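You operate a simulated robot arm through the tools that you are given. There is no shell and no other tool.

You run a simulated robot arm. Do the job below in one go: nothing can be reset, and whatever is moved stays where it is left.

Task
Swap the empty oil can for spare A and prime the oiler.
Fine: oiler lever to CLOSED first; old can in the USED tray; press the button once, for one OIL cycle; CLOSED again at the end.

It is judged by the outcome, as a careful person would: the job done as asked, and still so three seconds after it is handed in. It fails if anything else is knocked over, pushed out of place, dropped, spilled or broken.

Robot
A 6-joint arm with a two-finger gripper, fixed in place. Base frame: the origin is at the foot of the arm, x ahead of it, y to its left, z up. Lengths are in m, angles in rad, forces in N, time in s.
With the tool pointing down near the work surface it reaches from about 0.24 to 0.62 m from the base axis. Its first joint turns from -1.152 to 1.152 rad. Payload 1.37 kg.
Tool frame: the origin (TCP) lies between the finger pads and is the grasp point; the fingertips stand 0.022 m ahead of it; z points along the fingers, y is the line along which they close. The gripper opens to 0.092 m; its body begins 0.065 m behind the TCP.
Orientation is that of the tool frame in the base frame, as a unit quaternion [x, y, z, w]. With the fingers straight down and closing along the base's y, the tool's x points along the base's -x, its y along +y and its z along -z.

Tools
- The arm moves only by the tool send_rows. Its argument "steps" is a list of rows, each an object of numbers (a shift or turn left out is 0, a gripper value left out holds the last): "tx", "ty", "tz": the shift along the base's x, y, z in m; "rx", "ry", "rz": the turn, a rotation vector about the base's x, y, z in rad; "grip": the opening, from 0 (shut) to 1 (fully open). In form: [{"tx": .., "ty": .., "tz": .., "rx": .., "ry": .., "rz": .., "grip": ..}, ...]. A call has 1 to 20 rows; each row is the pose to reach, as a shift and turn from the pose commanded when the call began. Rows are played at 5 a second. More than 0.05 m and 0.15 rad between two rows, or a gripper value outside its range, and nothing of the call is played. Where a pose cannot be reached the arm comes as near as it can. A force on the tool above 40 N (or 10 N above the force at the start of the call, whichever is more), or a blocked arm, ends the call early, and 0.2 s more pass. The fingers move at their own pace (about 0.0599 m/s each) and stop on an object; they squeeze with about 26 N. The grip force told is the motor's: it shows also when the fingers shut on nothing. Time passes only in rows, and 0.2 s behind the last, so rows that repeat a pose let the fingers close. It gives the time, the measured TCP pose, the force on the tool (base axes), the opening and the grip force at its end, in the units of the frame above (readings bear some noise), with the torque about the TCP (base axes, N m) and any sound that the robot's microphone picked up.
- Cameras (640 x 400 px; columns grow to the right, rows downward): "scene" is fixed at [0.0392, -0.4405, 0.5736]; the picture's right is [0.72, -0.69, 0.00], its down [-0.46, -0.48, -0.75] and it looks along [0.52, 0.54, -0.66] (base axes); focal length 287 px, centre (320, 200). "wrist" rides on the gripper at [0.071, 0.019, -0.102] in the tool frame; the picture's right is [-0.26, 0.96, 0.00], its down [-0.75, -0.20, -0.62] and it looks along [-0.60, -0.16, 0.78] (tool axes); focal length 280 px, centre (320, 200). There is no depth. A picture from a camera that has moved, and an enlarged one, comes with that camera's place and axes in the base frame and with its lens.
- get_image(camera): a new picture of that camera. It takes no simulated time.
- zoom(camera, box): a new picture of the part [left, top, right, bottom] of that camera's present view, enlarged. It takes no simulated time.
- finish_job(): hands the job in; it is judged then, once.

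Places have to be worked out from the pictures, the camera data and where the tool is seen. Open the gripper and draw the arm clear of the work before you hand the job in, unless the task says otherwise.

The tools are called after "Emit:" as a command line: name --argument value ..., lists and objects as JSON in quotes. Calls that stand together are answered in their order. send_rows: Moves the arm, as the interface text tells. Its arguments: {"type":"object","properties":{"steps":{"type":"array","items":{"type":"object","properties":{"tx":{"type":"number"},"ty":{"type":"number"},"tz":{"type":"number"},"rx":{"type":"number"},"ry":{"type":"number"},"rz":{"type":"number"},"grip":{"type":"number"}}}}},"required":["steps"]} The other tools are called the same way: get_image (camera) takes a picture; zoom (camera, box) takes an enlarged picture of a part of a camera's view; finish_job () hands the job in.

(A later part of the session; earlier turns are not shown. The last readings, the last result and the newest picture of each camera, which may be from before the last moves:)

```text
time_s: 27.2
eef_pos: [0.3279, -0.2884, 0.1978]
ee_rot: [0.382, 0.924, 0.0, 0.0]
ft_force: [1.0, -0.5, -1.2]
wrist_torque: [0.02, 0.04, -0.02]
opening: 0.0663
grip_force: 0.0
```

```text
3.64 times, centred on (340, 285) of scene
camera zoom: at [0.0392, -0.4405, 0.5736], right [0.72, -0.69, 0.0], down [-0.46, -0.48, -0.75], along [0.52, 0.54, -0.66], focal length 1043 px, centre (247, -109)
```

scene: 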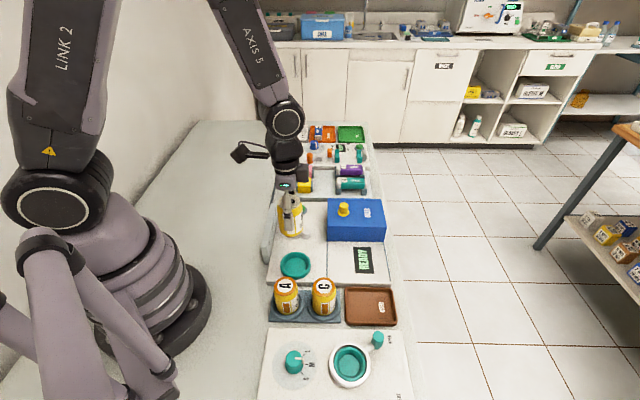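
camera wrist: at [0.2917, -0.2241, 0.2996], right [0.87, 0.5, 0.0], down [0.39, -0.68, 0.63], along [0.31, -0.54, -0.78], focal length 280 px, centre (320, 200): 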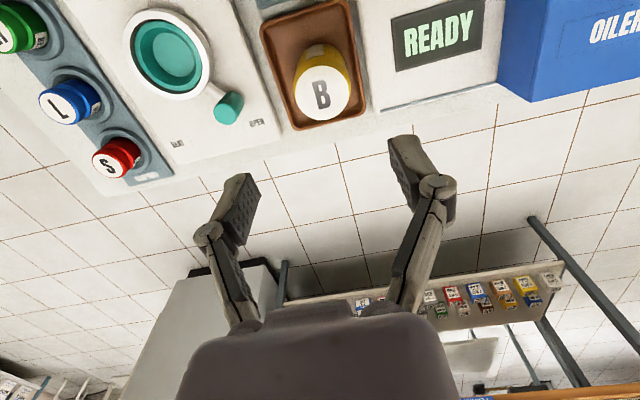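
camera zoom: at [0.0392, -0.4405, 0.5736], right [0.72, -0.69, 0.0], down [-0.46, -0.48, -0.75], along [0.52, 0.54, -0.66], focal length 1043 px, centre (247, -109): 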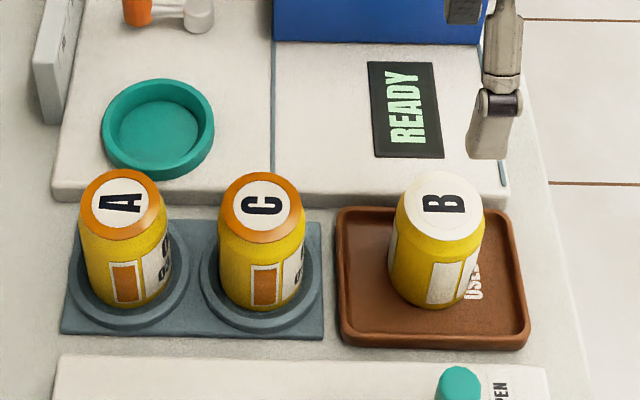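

B stands upright in the USED tray. Now I'll move above spare A (about (0.2025,-0.168)) at height and check the alignment.

Emit:
send_rows --steps '[{"tx": -0.02, "ty": 0.02}, {"tx": -0.045, "ty": 0.043}, {"tx": -0.07, "ty": 0.067}, {"tx": -0.095, "ty": 0.091}, {"tx": -0.115, "ty": 0.11}, {"tx": -0.1255, "ty": 0.12, "tz": -0.02}, {"tx": -0.1255, "ty": 0.12, "tz": -0.055}, {"tx": -0.1255, "ty": 0.12, "tz": -0.055}]'

Emit:
get_image --camera "wrist"

Emit:
get_image --camera "scene"

```text
time_s: 29.0
eef_pos: [0.2051, -0.171, 0.1448]
ee_rot: [0.382, 0.924, 0.0, 0.001]
ft_force: [0.1, 0.0, 0.0]
wrist_torque: [0.02, 0.01, 0.02]
opening: 0.0661
grip_force: 0.1
```

```text
taken
camera wrist: at [0.1681, -0.107, 0.2447], right [0.87, 0.5, 0.0], down [0.39, -0.68, 0.63], along [0.31, -0.54, -0.78], focal length 280 px, centre (320, 200)
```

wrist: 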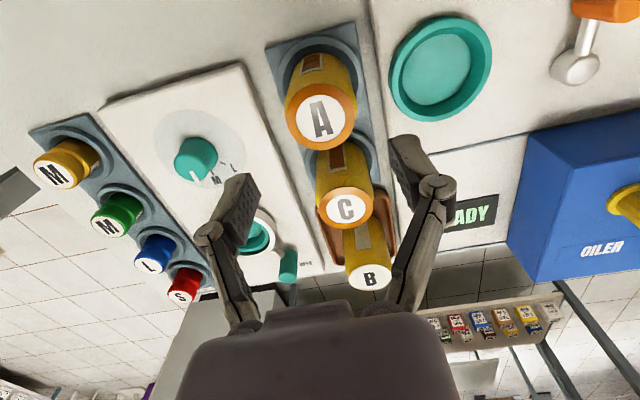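

```text
taken
```

scene: 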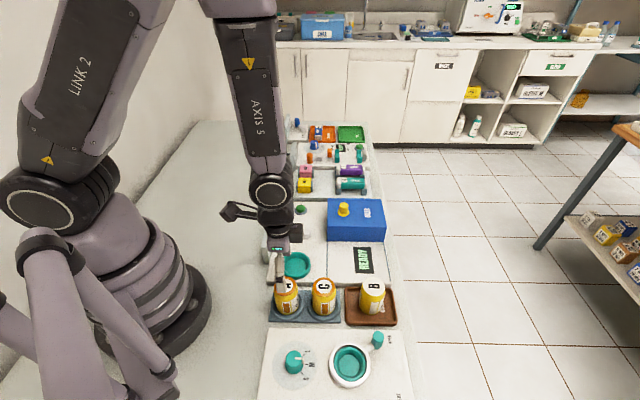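

Emit:
zoom --camera "wrist" --box '[260, 0, 520, 160]'

```text
2.46 times, centred on (390, 80) of wrist
camera zoom: at [0.1681, -0.107, 0.2447], right [0.87, 0.5, 0.0], down [0.39, -0.68, 0.63], along [0.31, -0.54, -0.78], focal length 690 px, centre (148, 495)
```

zoom: 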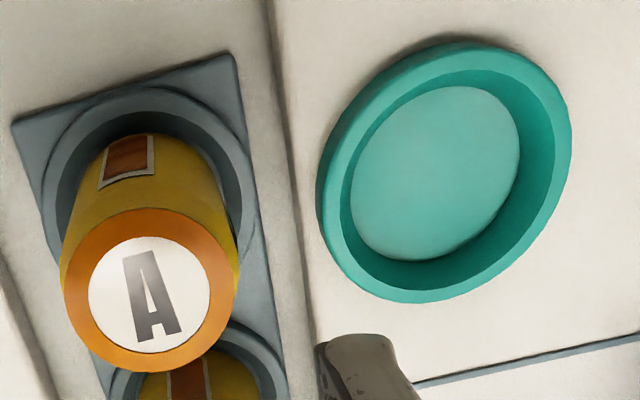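

Spare A's top centre is at about (0.203,-0.1665). I'll shift a few mm and lower part-way astride it, then check.

Emit:
send_rows --steps '[{"tx": -0.002, "ty": 0.0045, "tz": -0.01}, {"tx": -0.002, "ty": 0.0045, "tz": -0.03}, {"tx": -0.002, "ty": 0.0045, "tz": -0.045}, {"tx": -0.002, "ty": 0.0045, "tz": -0.045}]'

Emit:
get_image --camera "wrist"

Emit:
zoom --camera "scene" --box '[250, 240, 370, 340]'

```text
time_s: 30.0
eef_pos: [0.205, -0.1639, 0.0987]
ee_rot: [0.382, 0.924, 0.0, 0.0]
ft_force: [-0.4, 0.7, -0.2]
wrist_torque: [-0.01, 0.01, 0.03]
opening: 0.0661
grip_force: 0.1
```

```text
taken
camera wrist: at [0.1681, -0.1008, 0.1998], right [0.87, 0.5, 0.0], down [0.39, -0.68, 0.63], along [0.31, -0.54, -0.78], focal length 280 px, centre (320, 200)
```

wrist: 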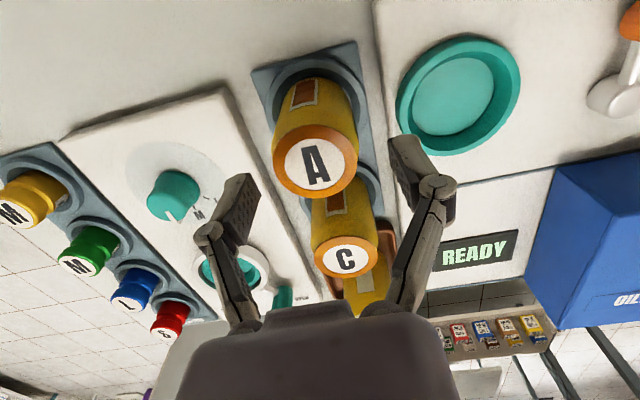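

```text
4.00 times, centred on (310, 290) of scene
camera zoom: at [0.0392, -0.4405, 0.5736], right [0.72, -0.69, 0.0], down [-0.46, -0.48, -0.75], along [0.52, 0.54, -0.66], focal length 1147 px, centre (360, -160)
```

zoom: 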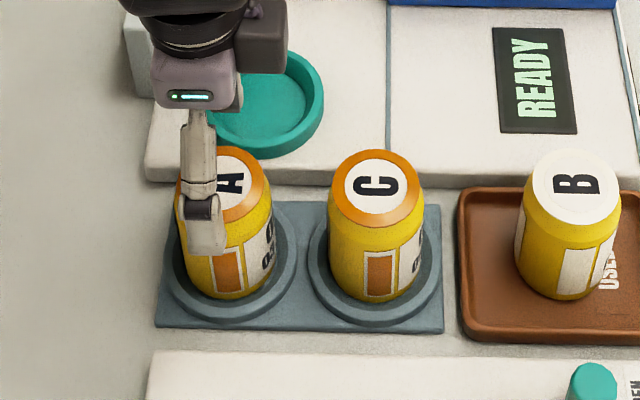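

A's centre reads (0.2035,-0.167) against the tool at (0.205,-0.164), so I'll correct by about 3 mm and continue down to grip height.

Emit:
send_rows --steps '[{"tx": -0.0014, "ty": -0.0026, "tz": -0.008}, {"tx": -0.0014, "ty": -0.0026, "tz": -0.025}, {"tx": -0.0014, "ty": -0.0026, "tz": -0.038}, {"tx": -0.0014, "ty": -0.0026, "tz": -0.044}, {"tx": -0.0014, "ty": -0.0026, "tz": -0.044}]'

Emit:
get_image --camera "wrist"

Emit:
zoom --camera "scene" --box '[250, 240, 370, 340]'

```text
time_s: 31.2
eef_pos: [0.2017, -0.1669, 0.0539]
ee_rot: [0.382, 0.924, 0.0, 0.0]
ft_force: [-0.9, 0.4, 0.2]
wrist_torque: [0.01, 0.0, 0.01]
opening: 0.0662
grip_force: 0.0
```

```text
taken
camera wrist: at [0.1655, -0.103, 0.1552], right [0.87, 0.5, 0.0], down [0.39, -0.68, 0.63], along [0.31, -0.54, -0.78], focal length 280 px, centre (320, 200)
```

wrist: 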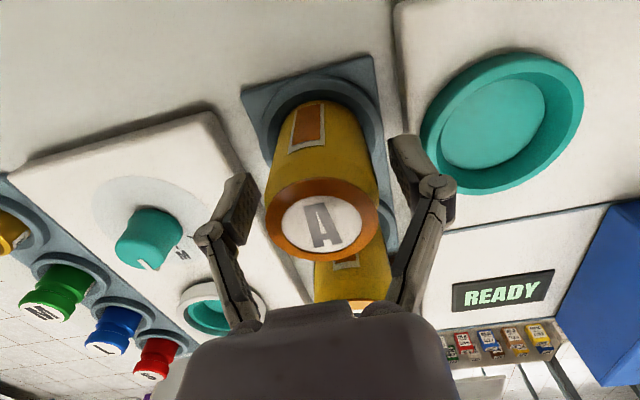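

```text
4.00 times, centred on (310, 290) of scene
camera zoom: at [0.0392, -0.4405, 0.5736], right [0.72, -0.69, 0.0], down [-0.46, -0.48, -0.75], along [0.52, 0.54, -0.66], focal length 1147 px, centre (360, -160)
```

zoom: 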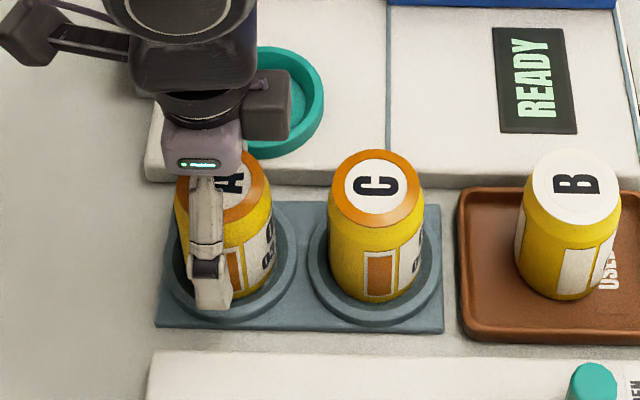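

A is centred between the pads (1–2 mm off along the pads). Closing on it.

Emit:
send_rows --steps '[{"grip": 0.5}, {"grip": 0.2}, {"grip": 0.2}, {"grip": 0.2}]'

```text
time_s: 32.2
eef_pos: [0.2025, -0.1673, 0.0546]
ee_rot: [0.382, 0.924, -0.001, 0.0]
ft_force: [-0.9, -0.8, 3.7]
wrist_torque: [-0.01, 0.05, 0.01]
opening: 0.047
grip_force: 25.7
```

Gripped at 47 mm. Lifting A straight up.

Emit:
send_rows --steps '[{"tz": 0.008}, {"tz": 0.02}, {"tz": 0.04}, {"tz": 0.065}, {"tz": 0.095}, {"tz": 0.125}, {"tz": 0.14}, {"tz": 0.14}]'

Emit:
get_image --camera "wrist"

Emit:
zoom --camera "scene" --box '[250, 180, 410, 340]'

```text
time_s: 34.0
eef_pos: [0.2015, -0.1671, 0.1944]
ee_rot: [0.381, 0.924, 0.0, 0.001]
ft_force: [0.4, 0.2, -1.4]
wrist_torque: [-0.01, 0.0, 0.04]
opening: 0.0469
grip_force: 25.6
```

```text
taken
camera wrist: at [0.1648, -0.1029, 0.2965], right [0.87, 0.5, 0.0], down [0.39, -0.68, 0.63], along [0.31, -0.54, -0.78], focal length 280 px, centre (320, 200)
```

wrist: 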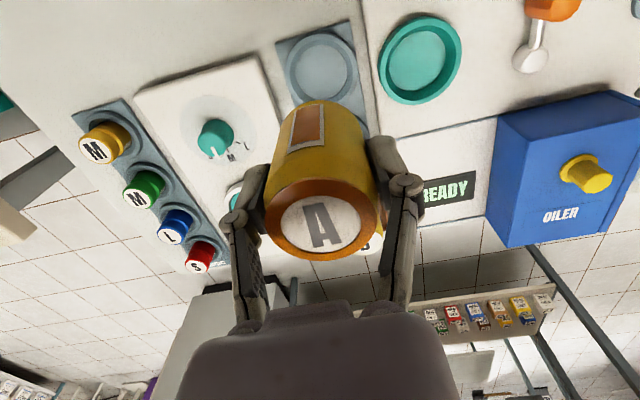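

```text
2.50 times, centred on (330, 260) of scene
camera zoom: at [0.0391, -0.4405, 0.5736], right [0.72, -0.69, 0.0], down [-0.46, -0.48, -0.75], along [0.52, 0.54, -0.66], focal length 717 px, centre (295, 50)
```

zoom: 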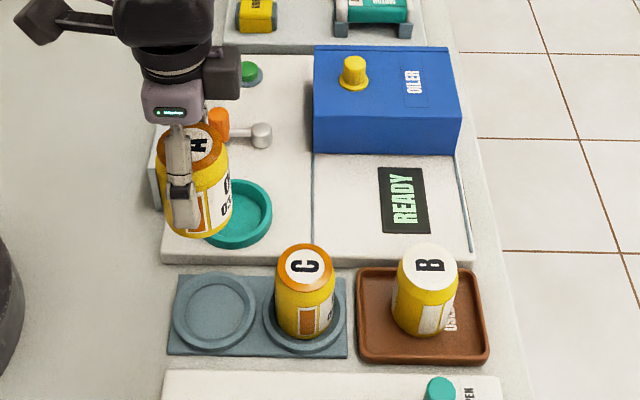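

A is out, held upright, and C is undisturbed. I'll carry A over to the teal socket, estimated at (0.269,-0.111).

Emit:
send_rows --steps '[{"tx": 0.015, "ty": 0.013}, {"tx": 0.035, "ty": 0.03}, {"tx": 0.053, "ty": 0.046}, {"tx": 0.066, "ty": 0.0573}, {"tx": 0.066, "ty": 0.0573}, {"tx": 0.066, "ty": 0.0573}]'

Emit:
zoom --camera "wrist" --box '[220, 0, 420, 140]'

Emit:
zoom --camera "scene" --box '[250, 190, 370, 300]'

```text
time_s: 35.4
eef_pos: [0.2688, -0.1076, 0.198]
ee_rot: [0.382, 0.924, 0.0, 0.0]
ft_force: [1.1, -0.1, -0.9]
wrist_torque: [-0.02, 0.02, 0.03]
opening: 0.0472
grip_force: 25.9
```

```text
2.86 times, centred on (320, 70) of wrist
camera zoom: at [0.2312, -0.0441, 0.2993], right [0.87, 0.5, 0.0], down [0.39, -0.68, 0.63], along [0.31, -0.54, -0.78], focal length 801 px, centre (320, 571)
```

zoom: 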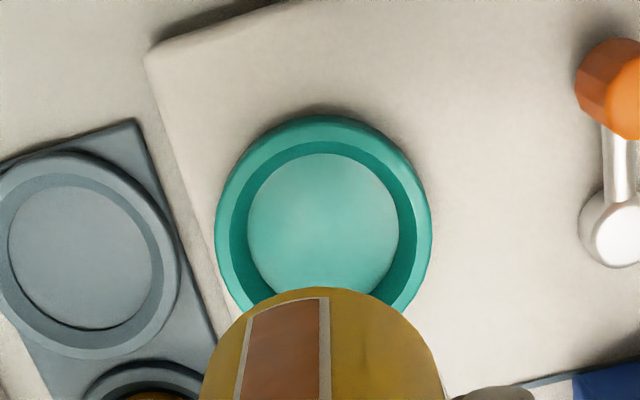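

```text
3.64 times, centred on (310, 245) of scene
camera zoom: at [0.0392, -0.4405, 0.5736], right [0.72, -0.69, 0.0], down [-0.46, -0.48, -0.75], along [0.52, 0.54, -0.66], focal length 1043 px, centre (356, 36)
```

zoom: 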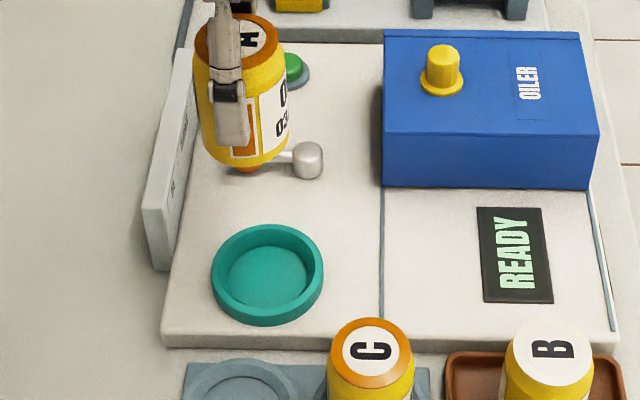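

The socket centre reads about (0.2697,-0.1085) and A's axis about (0.2693,-0.109), so it is aligned to about 1 mm. I'll lower A to just above the rim and check from both cameras.

Emit:
send_rows --steps '[{"tz": -0.025}, {"tz": -0.055}, {"tz": -0.08}, {"tz": -0.098}, {"tz": -0.108}, {"tz": -0.108}, {"tz": -0.108}]'

Emit:
get_image --camera "wrist"

Emit:
zoom --camera "scene" --box '[255, 220, 345, 300]'

```text
time_s: 37.0
eef_pos: [0.2683, -0.1082, 0.0861]
ee_rot: [0.382, 0.924, 0.0, 0.0]
ft_force: [0.5, 0.2, -1.0]
wrist_torque: [0.0, 0.01, 0.0]
opening: 0.0469
grip_force: 26.1
```

```text
taken
camera wrist: at [0.2312, -0.0441, 0.1873], right [0.87, 0.5, 0.0], down [0.39, -0.68, 0.63], along [0.31, -0.54, -0.78], focal length 280 px, centre (320, 200)
```

wrist: 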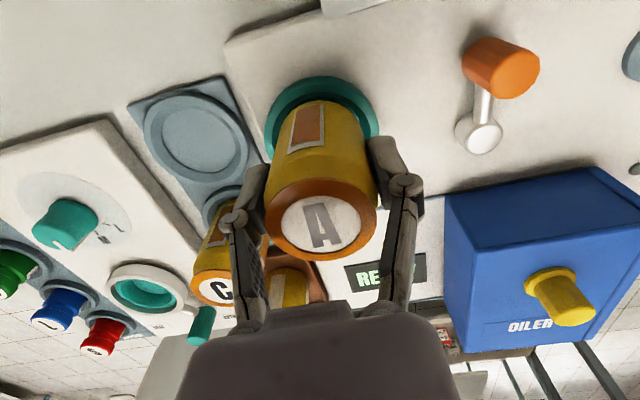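

```text
5.00 times, centred on (300, 260) of scene
camera zoom: at [0.0392, -0.4405, 0.5736], right [0.72, -0.69, 0.0], down [-0.46, -0.48, -0.75], along [0.52, 0.54, -0.66], focal length 1434 px, centre (420, -100)
```

zoom: 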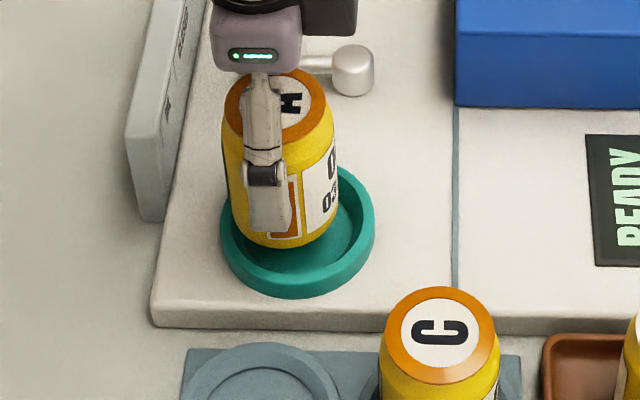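

The scene view suggests A sits a few mm left (-e2) of the socket's centre. I'll zoom in to measure that before going lower.

Emit:
zoom --camera "scene" --box '[280, 240, 345, 285]'

Emit:
zoom --camera "wrist" --box '[240, 50, 400, 170]'

```text
8.89 times, centred on (312, 262) of scene
camera zoom: at [0.0392, -0.4405, 0.5736], right [0.72, -0.69, 0.0], down [-0.46, -0.48, -0.75], along [0.52, 0.54, -0.66], focal length 2550 px, centre (387, -356)
```

zoom: 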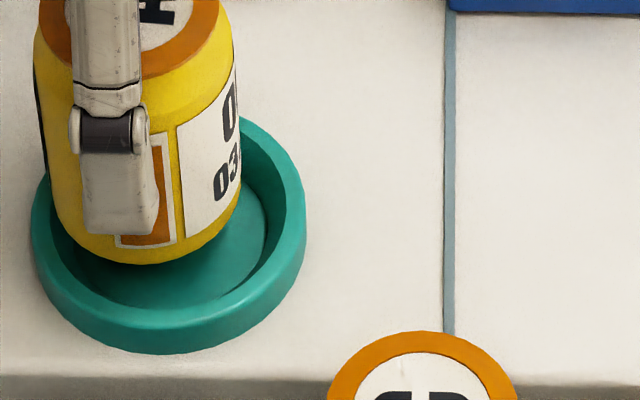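

```text
3.33 times, centred on (320, 110) of wrist
camera zoom: at [0.2312, -0.0441, 0.1873], right [0.87, 0.5, 0.0], down [0.39, -0.68, 0.63], along [0.31, -0.54, -0.78], focal length 935 px, centre (320, 500)
```

zoom: 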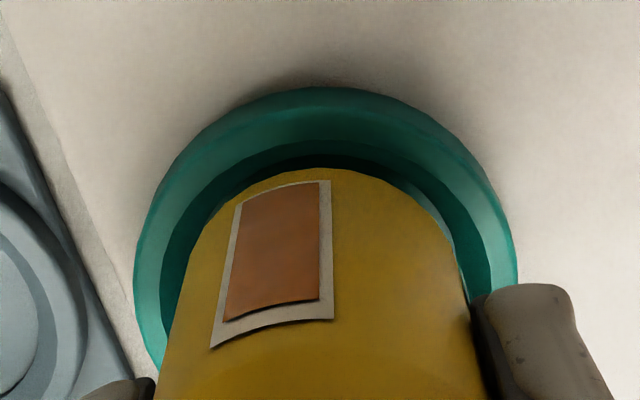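

Both views agree that A is about 5 mm short toward -e2 and well aligned along e1. I'll shift +5 mm along e2 at this height and re-check.

Emit:
send_rows --steps '[{"tx": 0.002, "ty": -0.002}, {"tx": 0.0036, "ty": -0.0036}, {"tx": 0.0036, "ty": -0.0036}]'

Emit:
zoom --camera "scene" --box '[280, 240, 345, 285]'

Emit:
zoom --camera "wrist" --box '[240, 50, 400, 170]'

```text
time_s: 37.8
eef_pos: [0.2717, -0.1145, 0.087]
ee_rot: [0.382, 0.924, 0.0, 0.001]
ft_force: [-1.0, 0.1, -1.9]
wrist_torque: [0.02, 0.05, -0.02]
opening: 0.0472
grip_force: 26.0
```

```text
8.89 times, centred on (312, 262) of scene
camera zoom: at [0.0392, -0.4405, 0.5736], right [0.72, -0.69, 0.0], down [-0.46, -0.48, -0.75], along [0.52, 0.54, -0.66], focal length 2550 px, centre (387, -356)
```

zoom: 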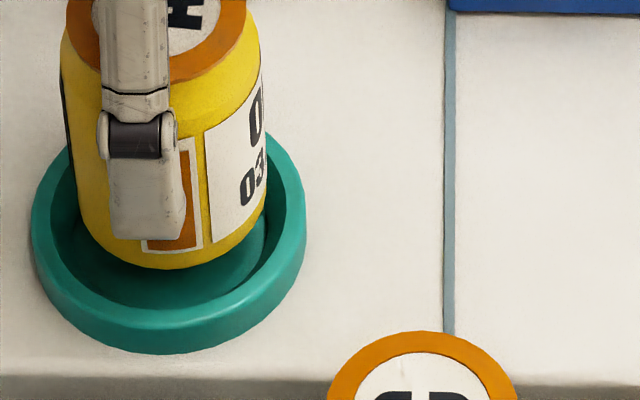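

```text
3.33 times, centred on (320, 110) of wrist
camera zoom: at [0.2348, -0.0497, 0.1873], right [0.87, 0.5, 0.0], down [0.39, -0.68, 0.63], along [0.31, -0.54, -0.78], focal length 935 px, centre (320, 500)
```

zoom: 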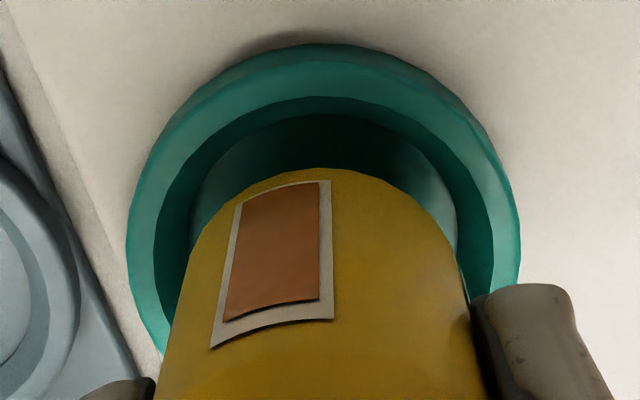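

A is now about 1.5 mm past centre along e2. I'll make that small correction and lower into the socket mouth, checking the forces.

Emit:
send_rows --steps '[{"tx": -0.0006, "ty": 0.0016}, {"tx": -0.0006, "ty": 0.0016, "tz": -0.003}, {"tx": -0.0006, "ty": 0.0016, "tz": -0.006}, {"tx": -0.0006, "ty": 0.0016, "tz": -0.009}, {"tx": -0.0006, "ty": 0.0016, "tz": -0.011}]'

Emit:
zoom --camera "scene" --box '[280, 240, 345, 285]'

Emit:
zoom --camera "wrist" --box '[240, 50, 400, 170]'

```text
time_s: 39.0
eef_pos: [0.2699, -0.1116, 0.0771]
ee_rot: [0.382, 0.924, -0.001, 0.001]
ft_force: [1.1, 0.2, -0.9]
wrist_torque: [0.01, 0.0, 0.0]
opening: 0.0468
grip_force: 26.0
```

```text
8.89 times, centred on (312, 262) of scene
camera zoom: at [0.0392, -0.4405, 0.5736], right [0.72, -0.69, 0.0], down [-0.46, -0.48, -0.75], along [0.52, 0.54, -0.66], focal length 2550 px, centre (387, -356)
```

zoom: 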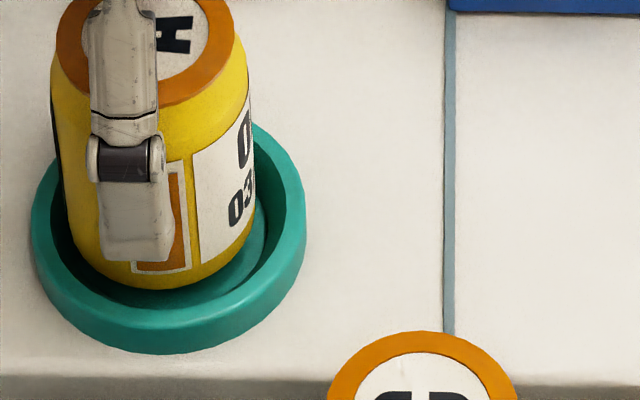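

```text
3.33 times, centred on (320, 110) of wrist
camera zoom: at [0.2331, -0.0468, 0.1775], right [0.87, 0.5, 0.0], down [0.39, -0.68, 0.63], along [0.31, -0.54, -0.78], focal length 935 px, centre (320, 500)
```

zoom: 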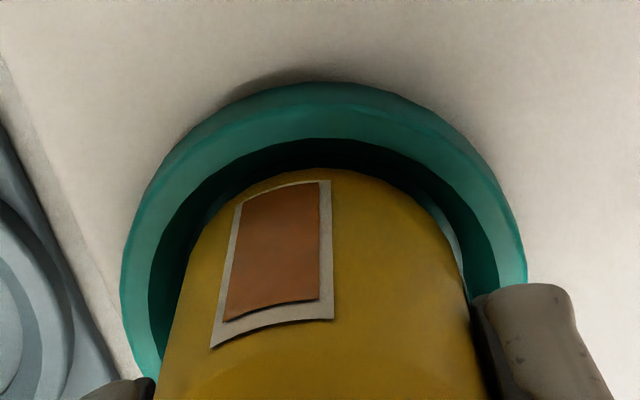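

A is now about 1.7 mm short along e2. I'll nudge back and hold at this height to let it settle.

Emit:
send_rows --steps '[{"tx": 0.001, "ty": -0.001}, {"tx": 0.001, "ty": -0.001}, {"tx": 0.001, "ty": -0.001}]'

Emit:
zoom --camera "scene" --box '[280, 240, 345, 285]'

Emit:
zoom --camera "wrist" --box '[240, 50, 400, 170]'

```text
time_s: 39.8
eef_pos: [0.2696, -0.1117, 0.0768]
ee_rot: [0.382, 0.924, 0.0, 0.001]
ft_force: [-0.1, -0.3, -0.9]
wrist_torque: [-0.05, -0.01, -0.01]
opening: 0.0468
grip_force: 25.7
```

```text
8.89 times, centred on (312, 262) of scene
camera zoom: at [0.0392, -0.4405, 0.5736], right [0.72, -0.69, 0.0], down [-0.46, -0.48, -0.75], along [0.52, 0.54, -0.66], focal length 2550 px, centre (387, -356)
```

zoom: 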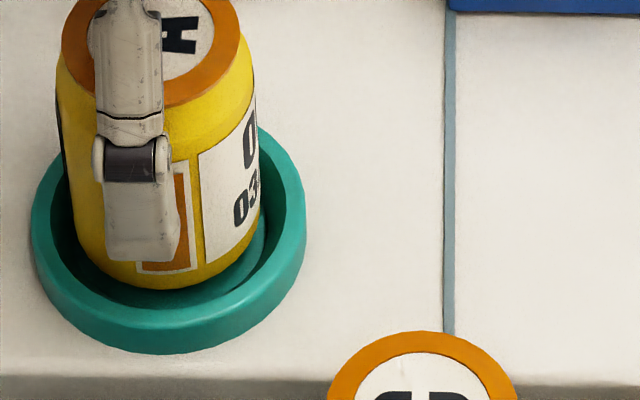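

```text
3.33 times, centred on (320, 110) of wrist
camera zoom: at [0.2342, -0.0475, 0.1771], right [0.87, 0.5, 0.0], down [0.39, -0.68, 0.63], along [0.31, -0.54, -0.78], focal length 935 px, centre (320, 500)
```

zoom: 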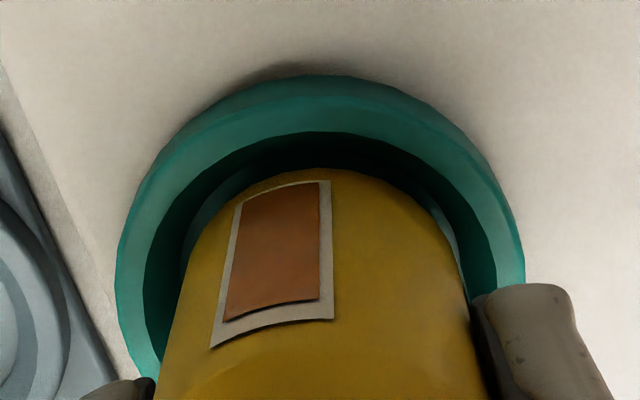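

A is now centred in both views to within half a millimetre. Lowering in small steps to the floor.

Emit:
send_rows --steps '[{"tz": -0.002}, {"tz": -0.004}, {"tz": -0.006}]'

Emit:
zoom --camera "scene" --box '[280, 240, 345, 285]'

```text
time_s: 40.6
eef_pos: [0.2721, -0.1106, 0.0699]
ee_rot: [0.382, 0.924, 0.0, 0.0]
ft_force: [-0.3, 1.0, -1.1]
wrist_torque: [0.0, -0.02, 0.0]
opening: 0.0473
grip_force: 25.7
```

```text
8.89 times, centred on (312, 262) of scene
camera zoom: at [0.0392, -0.4405, 0.5736], right [0.72, -0.69, 0.0], down [-0.46, -0.48, -0.75], along [0.52, 0.54, -0.66], focal length 2550 px, centre (387, -356)
```

zoom: 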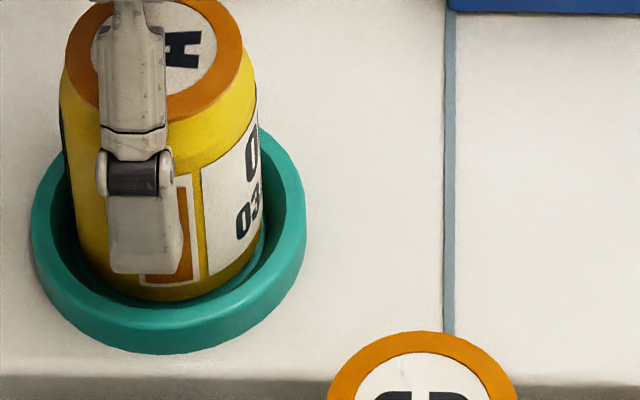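

Emit:
send_rows --steps '[{"tz": -0.0015}, {"tz": -0.003}]'

Emit:
zoom --camera "scene" --box '[280, 240, 345, 285]'

```text
time_s: 41.2
eef_pos: [0.2705, -0.1121, 0.0671]
ee_rot: [0.382, 0.924, -0.001, 0.001]
ft_force: [0.6, 6.3, 16.7]
wrist_torque: [0.14, -0.04, 0.04]
opening: 0.0472
grip_force: 26.5
```

```text
8.89 times, centred on (312, 262) of scene
camera zoom: at [0.0391, -0.4405, 0.5736], right [0.72, -0.69, 0.0], down [-0.46, -0.48, -0.75], along [0.52, 0.54, -0.66], focal length 2550 px, centre (387, -356)
```

zoom: 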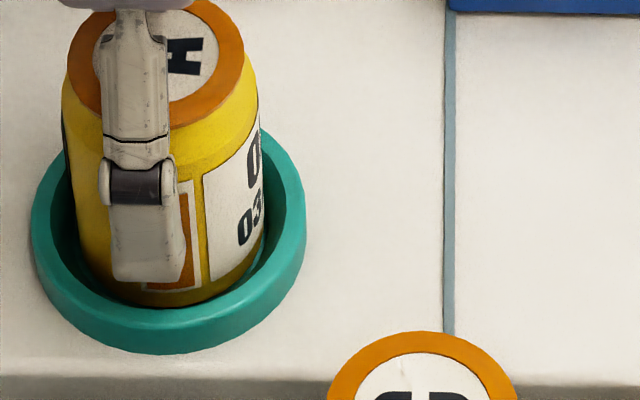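

Contact at z 0.067 with about 17 N, the height B was seated at, so A is on the socket floor. I'll relax slightly, open, and rise.

Emit:
send_rows --steps '[{"tz": 0.001}, {"tz": 0.001, "grip": 0.72}, {"tz": 0.001, "grip": 0.72}, {"tz": 0.001, "grip": 0.72}, {"tz": 0.015}, {"tz": 0.035}, {"tz": 0.065}, {"tz": 0.1}, {"tz": 0.13}]'

Emit:
get_image --camera "wrist"

Emit:
zoom --camera "scene" --box '[250, 190, 410, 310]'

```text
time_s: 43.2
eef_pos: [0.2698, -0.1108, 0.1969]
ee_rot: [0.382, 0.924, -0.001, 0.0]
ft_force: [-0.8, 0.3, -0.8]
wrist_torque: [0.0, 0.03, 0.0]
opening: 0.0665
grip_force: 0.0
```

```text
taken
camera wrist: at [0.2333, -0.0478, 0.2971], right [0.87, 0.5, 0.0], down [0.39, -0.68, 0.63], along [0.31, -0.54, -0.78], focal length 280 px, centre (320, 200)
```

wrist: 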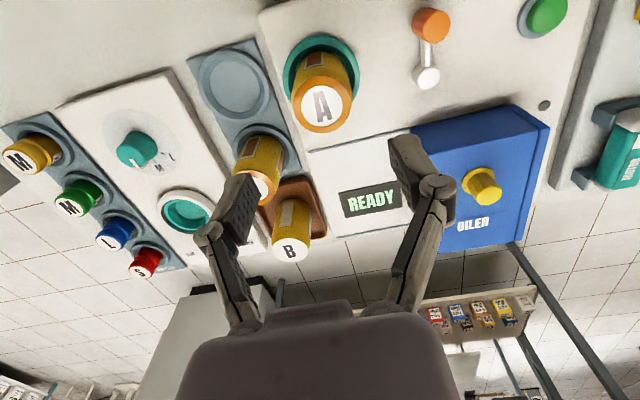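

```text
3.33 times, centred on (330, 250) of scene
camera zoom: at [0.0392, -0.4406, 0.5736], right [0.72, -0.69, 0.0], down [-0.46, -0.48, -0.75], along [0.52, 0.54, -0.66], focal length 956 px, centre (287, 33)
```

zoom: 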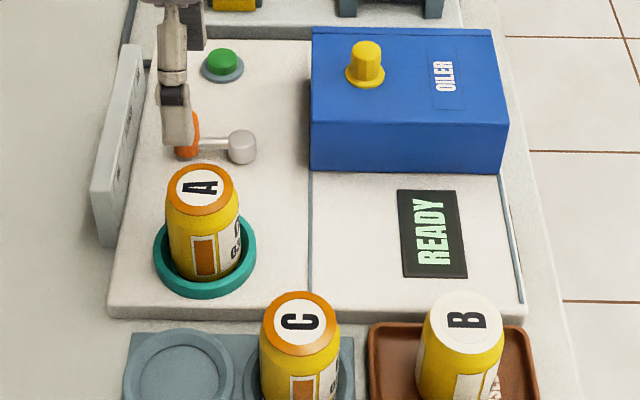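

A is seated upright at the same height as B was, and the display still reads READY. Now I'll go back above the lever handle (about (0.320,-0.031)) with the gripper narrowed.

Emit:
send_rows --steps '[{"tx": 0.01, "ty": 0.016, "grip": 0.43}, {"tx": 0.025, "ty": 0.04}, {"tx": 0.04, "ty": 0.064}, {"tx": 0.0498, "ty": 0.0798}, {"tx": 0.0498, "ty": 0.0798, "tz": -0.04}, {"tx": 0.0498, "ty": 0.0798, "tz": -0.08}, {"tx": 0.0498, "ty": 0.0798, "tz": -0.09}, {"tx": 0.0498, "ty": 0.0798, "tz": -0.09}]'

Emit:
get_image --camera "wrist"

Emit:
zoom --camera "scene" --box '[260, 170, 380, 280]'

```text
time_s: 45.0
eef_pos: [0.3215, -0.0322, 0.1066]
ee_rot: [0.381, 0.924, 0.0, 0.001]
ft_force: [-0.3, 1.3, 0.6]
wrist_torque: [0.03, -0.01, 0.02]
opening: 0.0396
grip_force: 0.1
```

```text
taken
camera wrist: at [0.2845, 0.0319, 0.2073], right [0.87, 0.5, 0.0], down [0.39, -0.68, 0.63], along [0.31, -0.54, -0.78], focal length 280 px, centre (320, 200)
```

wrist: 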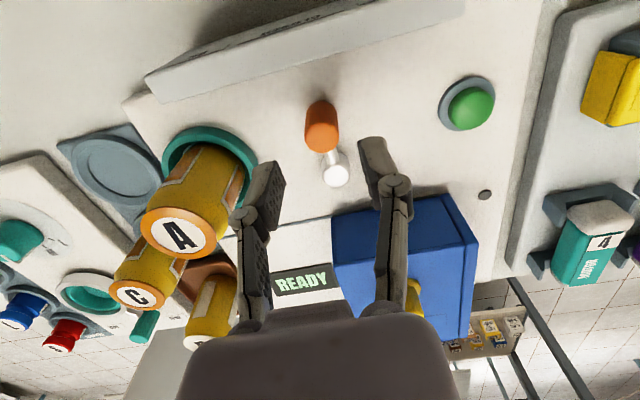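

```text
3.64 times, centred on (320, 225) of scene
camera zoom: at [0.0392, -0.4405, 0.5736], right [0.72, -0.69, 0.0], down [-0.46, -0.48, -0.75], along [0.52, 0.54, -0.66], focal length 1043 px, centre (320, 109)
```

zoom: 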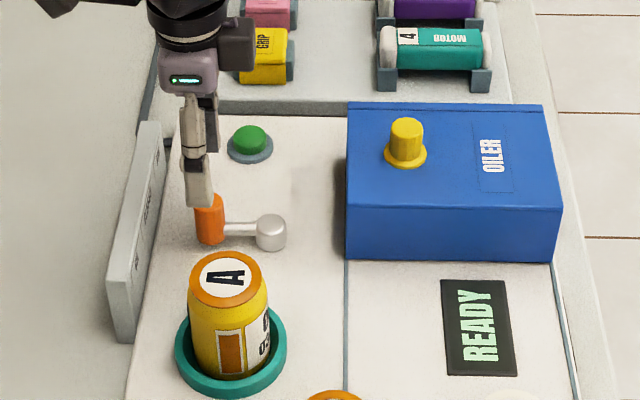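

The handle is under the tool within about 2 mm. I'll lower astride it and grip it.

Emit:
send_rows --steps '[{"ty": 0.002, "tz": -0.01}, {"ty": 0.002, "tz": -0.025}, {"ty": 0.002, "tz": -0.038}, {"ty": 0.002, "tz": -0.0445}, {"ty": 0.002, "tz": -0.0445}, {"ty": 0.002, "tz": -0.0445, "grip": 0.2}, {"ty": 0.002, "tz": -0.0445, "grip": 0.0}, {"ty": 0.002, "tz": -0.0445, "grip": 0.0}]'

Emit:
get_image --camera "wrist"

```text
time_s: 46.8
eef_pos: [0.3202, -0.0316, 0.0654]
ee_rot: [0.382, 0.924, 0.0, 0.001]
ft_force: [1.2, -0.9, -5.6]
wrist_torque: [-0.05, -0.04, 0.02]
opening: 0.0207
grip_force: 28.0
```

```text
taken
camera wrist: at [0.2838, 0.0334, 0.1649], right [0.87, 0.5, 0.0], down [0.39, -0.68, 0.63], along [0.31, -0.54, -0.78], focal length 280 px, centre (320, 200)
```

wrist: 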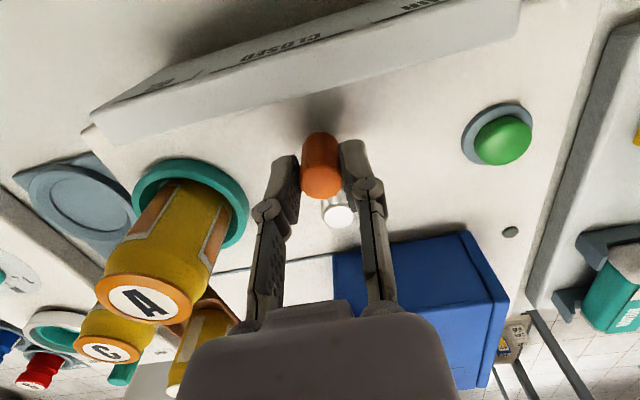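

The handle is gripped. I'll swing it back along the same arc to OIL, where the lever was at the start.

Emit:
send_rows --steps '[{"tx": -0.0029, "ty": -0.0028, "rz": 0.1}, {"tx": -0.0054, "ty": -0.0059, "rz": 0.2}, {"tx": -0.0076, "ty": -0.0092, "rz": 0.3}, {"tx": -0.0095, "ty": -0.0128, "rz": 0.4}, {"tx": -0.011, "ty": -0.0165, "rz": 0.5}, {"tx": -0.0122, "ty": -0.0203, "rz": 0.6}, {"tx": -0.013, "ty": -0.0242, "rz": 0.7}, {"tx": -0.0134, "ty": -0.0283, "rz": 0.8}, {"tx": -0.0134, "ty": -0.0283, "rz": 0.8}]'

Emit:
zoom --camera "wrist" --box '[220, 50, 460, 250]'

Emit:
zoom --camera "scene" --box '[260, 190, 380, 280]'

```text
time_s: 48.8
eef_pos: [0.3092, -0.06, 0.0633]
ee_rot: [-0.008, 1.0, 0.0, 0.0]
ft_force: [-4.6, 2.0, 18.1]
wrist_torque: [0.07, 0.08, 0.12]
opening: 0.0201
grip_force: 28.1
```

```text
2.00 times, centred on (340, 150) of wrist
camera zoom: at [0.2367, -0.0415, 0.1636], right [0.25, 0.97, 0.0], down [0.76, -0.19, 0.63], along [0.61, -0.15, -0.78], focal length 561 px, centre (280, 300)
```

zoom: 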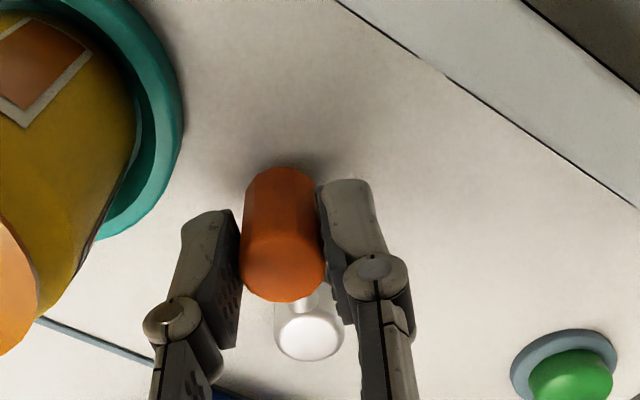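

```text
4.44 times, centred on (320, 235) of scene
camera zoom: at [0.0391, -0.4405, 0.5736], right [0.72, -0.69, 0.0], down [-0.46, -0.48, -0.75], along [0.52, 0.54, -0.66], focal length 1275 px, centre (320, 44)
```

zoom: 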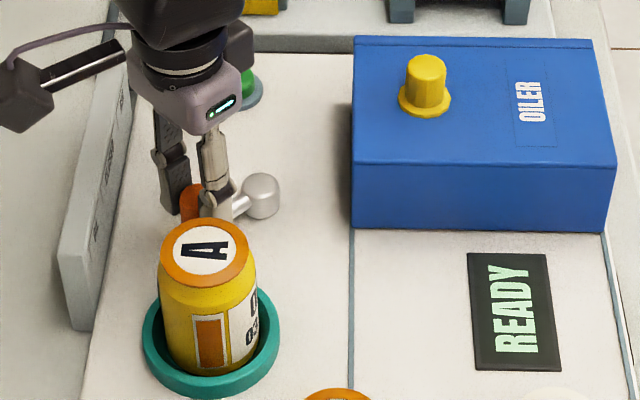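

Nearly there: the handle is about 3 mm short of its starting place. I'll finish the last few degrees, release, and rise to check.

Emit:
send_rows --steps '[{"tx": 0.0, "ty": -0.002, "rz": 0.05}, {"tx": 0.0001, "ty": -0.0036, "rz": 0.09}, {"tx": 0.0001, "ty": -0.0036, "rz": 0.09}]'

Emit:
zoom --camera "scene" --box '[260, 190, 380, 280]'

```text
time_s: 49.6
eef_pos: [0.3078, -0.0622, 0.0625]
ee_rot: [-0.053, 0.999, 0.0, 0.0]
ft_force: [-3.9, -3.4, 11.1]
wrist_torque: [-0.03, -0.01, -0.11]
opening: 0.0206
grip_force: 28.0
```

```text
4.44 times, centred on (320, 235) of scene
camera zoom: at [0.0391, -0.4405, 0.5736], right [0.72, -0.69, 0.0], down [-0.46, -0.48, -0.75], along [0.52, 0.54, -0.66], focal length 1275 px, centre (320, 44)
```

zoom: 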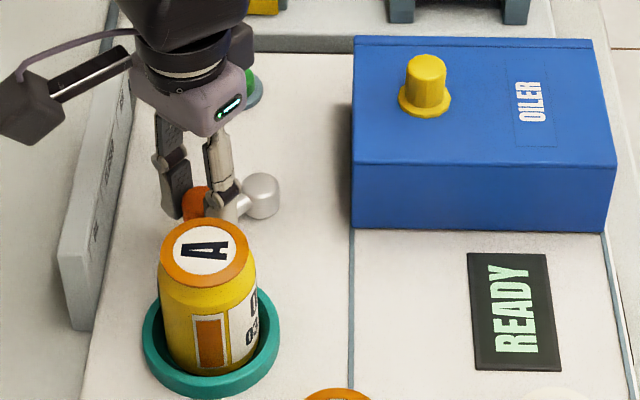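

Emit:
send_rows --steps '[{"grip": 0.42}, {"grip": 0.42}, {"grip": 0.42, "tz": 0.01}, {"tz": 0.03}, {"tz": 0.06}, {"tz": 0.09}, {"tz": 0.11}]'

Emit:
get_image --camera "wrist"

Emit:
zoom --camera "scene" --box '[250, 190, 410, 290]'

```text
time_s: 51.2
eef_pos: [0.307, -0.0613, 0.1724]
ee_rot: [-0.053, 0.999, 0.0, -0.001]
ft_force: [0.1, 0.1, 0.0]
wrist_torque: [0.03, -0.03, 0.02]
opening: 0.0388
grip_force: 0.0
```

```text
taken
camera wrist: at [0.2342, -0.0493, 0.2739], right [0.16, 0.99, 0.0], down [0.77, -0.12, 0.63], along [0.62, -0.1, -0.78], focal length 280 px, centre (320, 200)
```

wrist: 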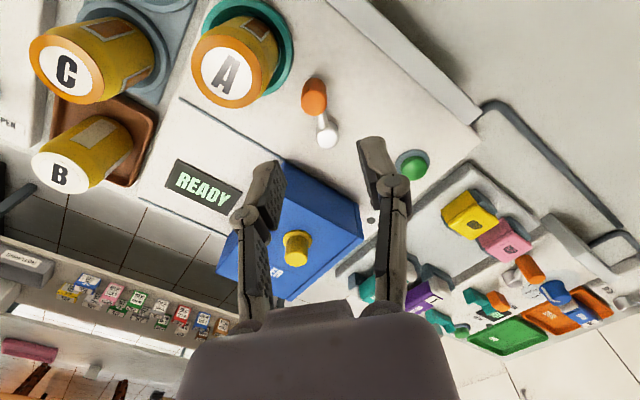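

```text
4.00 times, centred on (330, 240) of scene
camera zoom: at [0.0392, -0.4405, 0.5736], right [0.72, -0.69, 0.0], down [-0.46, -0.48, -0.75], along [0.52, 0.54, -0.66], focal length 1147 px, centre (280, 40)
```

zoom: 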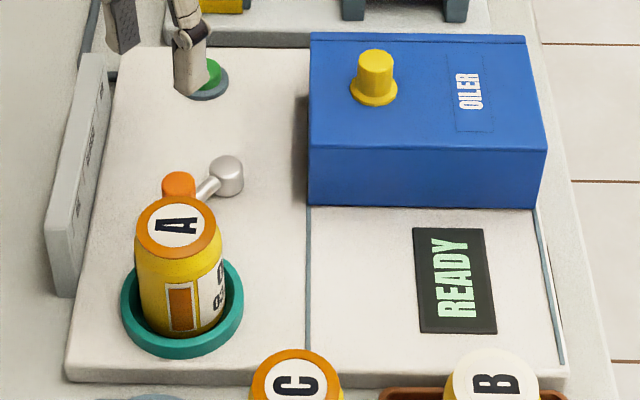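

The lever is back in its original OIL spot and A stands seated. The green button is near (0.392,0.018), so I'll close the fingers and hover high above it to locate it better.

Emit:
send_rows --steps '[{"tx": 0.02, "ty": 0.019, "grip": 0.0, "rz": -0.05}, {"tx": 0.043, "ty": 0.04, "rz": -0.1}, {"tx": 0.065, "ty": 0.061, "rz": -0.1}, {"tx": 0.085, "ty": 0.08, "rz": -0.1}, {"tx": 0.085, "ty": 0.08, "tz": -0.02, "rz": -0.1}, {"tx": 0.085, "ty": 0.08, "tz": -0.02, "rz": -0.1}]'

Emit:
get_image --camera "wrist"

Emit:
zoom --camera "scene" --box '[250, 150, 410, 270]'

```text
time_s: 52.6
eef_pos: [0.3932, 0.0174, 0.1563]
ee_rot: [-0.003, 1.0, 0.0, 0.0]
ft_force: [1.2, 0.5, -0.5]
wrist_torque: [-0.04, -0.03, -0.01]
opening: 0.0
grip_force: 25.5
```

```text
taken
camera wrist: at [0.3223, 0.0364, 0.2566], right [0.26, 0.97, 0.0], down [0.75, -0.2, 0.63], along [0.61, -0.16, -0.78], focal length 280 px, centre (320, 200)
```

wrist: 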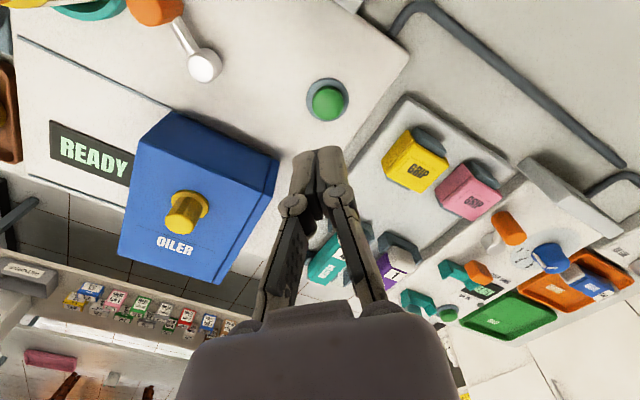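

```text
3.33 times, centred on (330, 210) of scene
camera zoom: at [0.0392, -0.4405, 0.5736], right [0.72, -0.69, 0.0], down [-0.46, -0.48, -0.75], along [0.52, 0.54, -0.66], focal length 956 px, centre (287, 167)
```

zoom: 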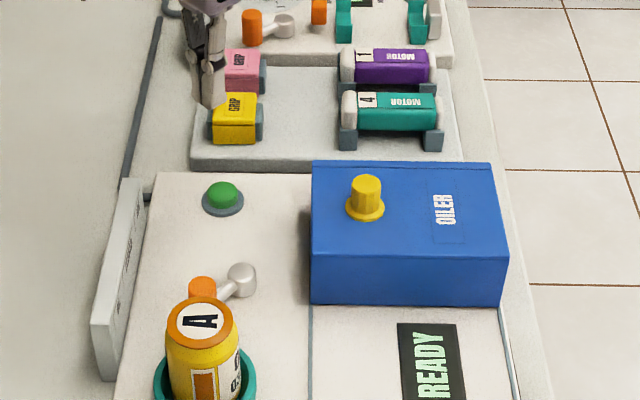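

Emit:
zoom --camera "wrist" --box '[270, 60, 390, 180]'

```text
3.33 times, centred on (330, 120) of wrist
camera zoom: at [0.3223, 0.0364, 0.2566], right [0.26, 0.97, 0.0], down [0.75, -0.2, 0.63], along [0.61, -0.16, -0.78], focal length 935 px, centre (287, 467)
```

zoom: 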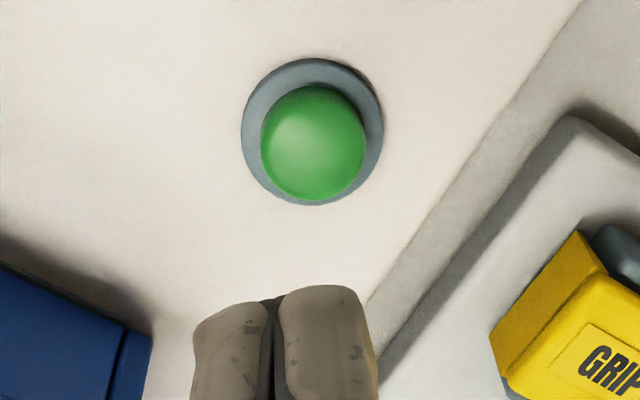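

The button's centre works out at about (0.401,0.022), top near z 0.035. I'll shift over it and lower the closed fingertips to about 15 mm above it.

Emit:
send_rows --steps '[{"tx": 0.0075, "ty": 0.0045, "tz": -0.02}, {"tx": 0.0075, "ty": 0.0045, "tz": -0.05}, {"tx": 0.0075, "ty": 0.0045, "tz": -0.075}, {"tx": 0.0075, "ty": 0.0045, "tz": -0.083}, {"tx": 0.0075, "ty": 0.0045, "tz": -0.083}]'

Emit:
get_image --camera "wrist"

Emit:
zoom --camera "scene" --box '[260, 160, 360, 240]'

```text
time_s: 53.8
eef_pos: [0.4018, 0.0233, 0.0699]
ee_rot: [-0.003, 1.0, 0.0, 0.001]
ft_force: [-0.8, 0.2, -0.4]
wrist_torque: [0.01, -0.02, -0.01]
opening: 0.0
grip_force: 26.1
```

```text
taken
camera wrist: at [0.3314, 0.0415, 0.1707], right [0.26, 0.97, 0.0], down [0.75, -0.2, 0.63], along [0.6, -0.16, -0.78], focal length 280 px, centre (320, 200)
```

wrist: 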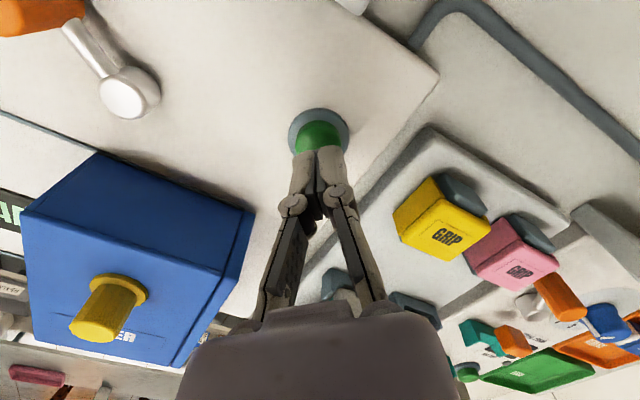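

```text
5.00 times, centred on (310, 200) of scene
camera zoom: at [0.0392, -0.4405, 0.5736], right [0.72, -0.69, 0.0], down [-0.46, -0.48, -0.75], along [0.52, 0.54, -0.66], focal length 1434 px, centre (370, 200)
```

zoom: 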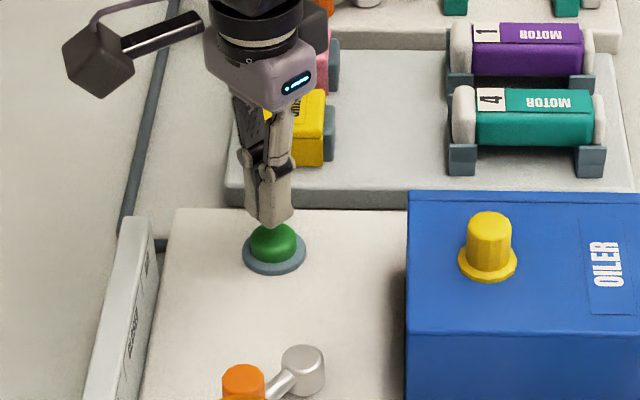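

The tips are over the button, about 13 mm above it. I'll lower to just above its top first.

Emit:
send_rows --steps '[{"tx": 0.0005, "ty": -0.0005, "tz": -0.004}, {"tx": 0.0005, "ty": -0.0005, "tz": -0.008}, {"tx": 0.0005, "ty": -0.0005, "tz": -0.008}]'

Emit:
zoom --camera "scene" --box '[280, 190, 330, 230]'

Emit:
zoom --camera "wrist" --box '[260, 90, 380, 190]'

```text
time_s: 54.6
eef_pos: [0.4022, 0.0219, 0.0612]
ee_rot: [-0.003, 1.0, 0.0, 0.002]
ft_force: [0.3, 0.1, -0.7]
wrist_torque: [-0.03, -0.03, 0.03]
opening: 0.0
grip_force: 26.1
```

```text
10.00 times, centred on (305, 210) of scene
camera zoom: at [0.0392, -0.4405, 0.5736], right [0.72, -0.69, 0.0], down [-0.46, -0.48, -0.75], along [0.52, 0.54, -0.66], focal length 2868 px, centre (470, 100)
```

zoom: 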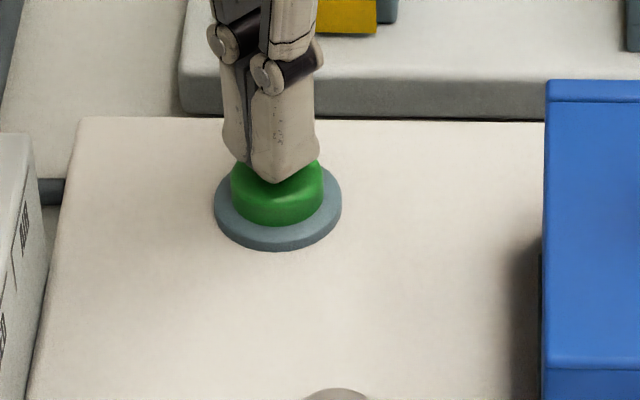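

```text
4.00 times, centred on (320, 140) of wrist
camera zoom: at [0.3309, 0.0404, 0.1621], right [0.26, 0.97, 0.0], down [0.75, -0.2, 0.63], along [0.61, -0.16, -0.78], focal length 1122 px, centre (320, 440)
```

zoom: 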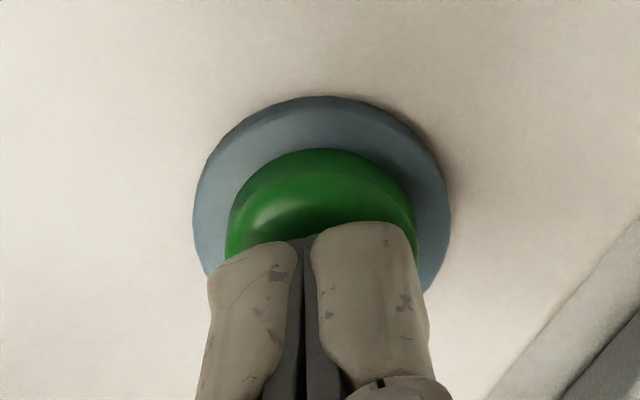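

The closed tips are centred a few mm above the button. I'll press down slowly, 1 mm a row, watching the force and sound.

Emit:
send_rows --steps '[{"tz": -0.001}, {"tz": -0.002}, {"tz": -0.003}, {"tz": -0.004}, {"tz": -0.005}, {"tz": -0.006}]'

Emit:
zoom --camera "scene" --box '[270, 180, 410, 290]'

```text
time_s: 56.0
eef_pos: [0.4001, 0.0228, 0.0552]
ee_rot: [-0.003, 1.0, 0.0, 0.0]
ft_force: [-1.0, -0.5, 0.4]
wrist_torque: [0.01, 0.0, 0.0]
opening: 0.0061
grip_force: 28.2
```

```text
3.64 times, centred on (340, 235) of scene
camera zoom: at [0.0391, -0.4405, 0.5736], right [0.72, -0.69, 0.0], down [-0.46, -0.48, -0.75], along [0.52, 0.54, -0.66], focal length 1043 px, centre (247, 73)
```

zoom: 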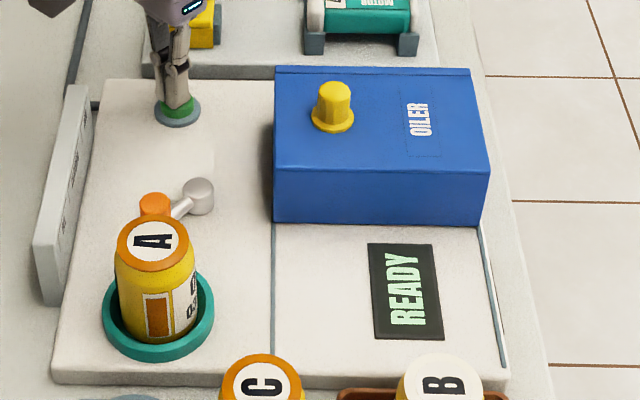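

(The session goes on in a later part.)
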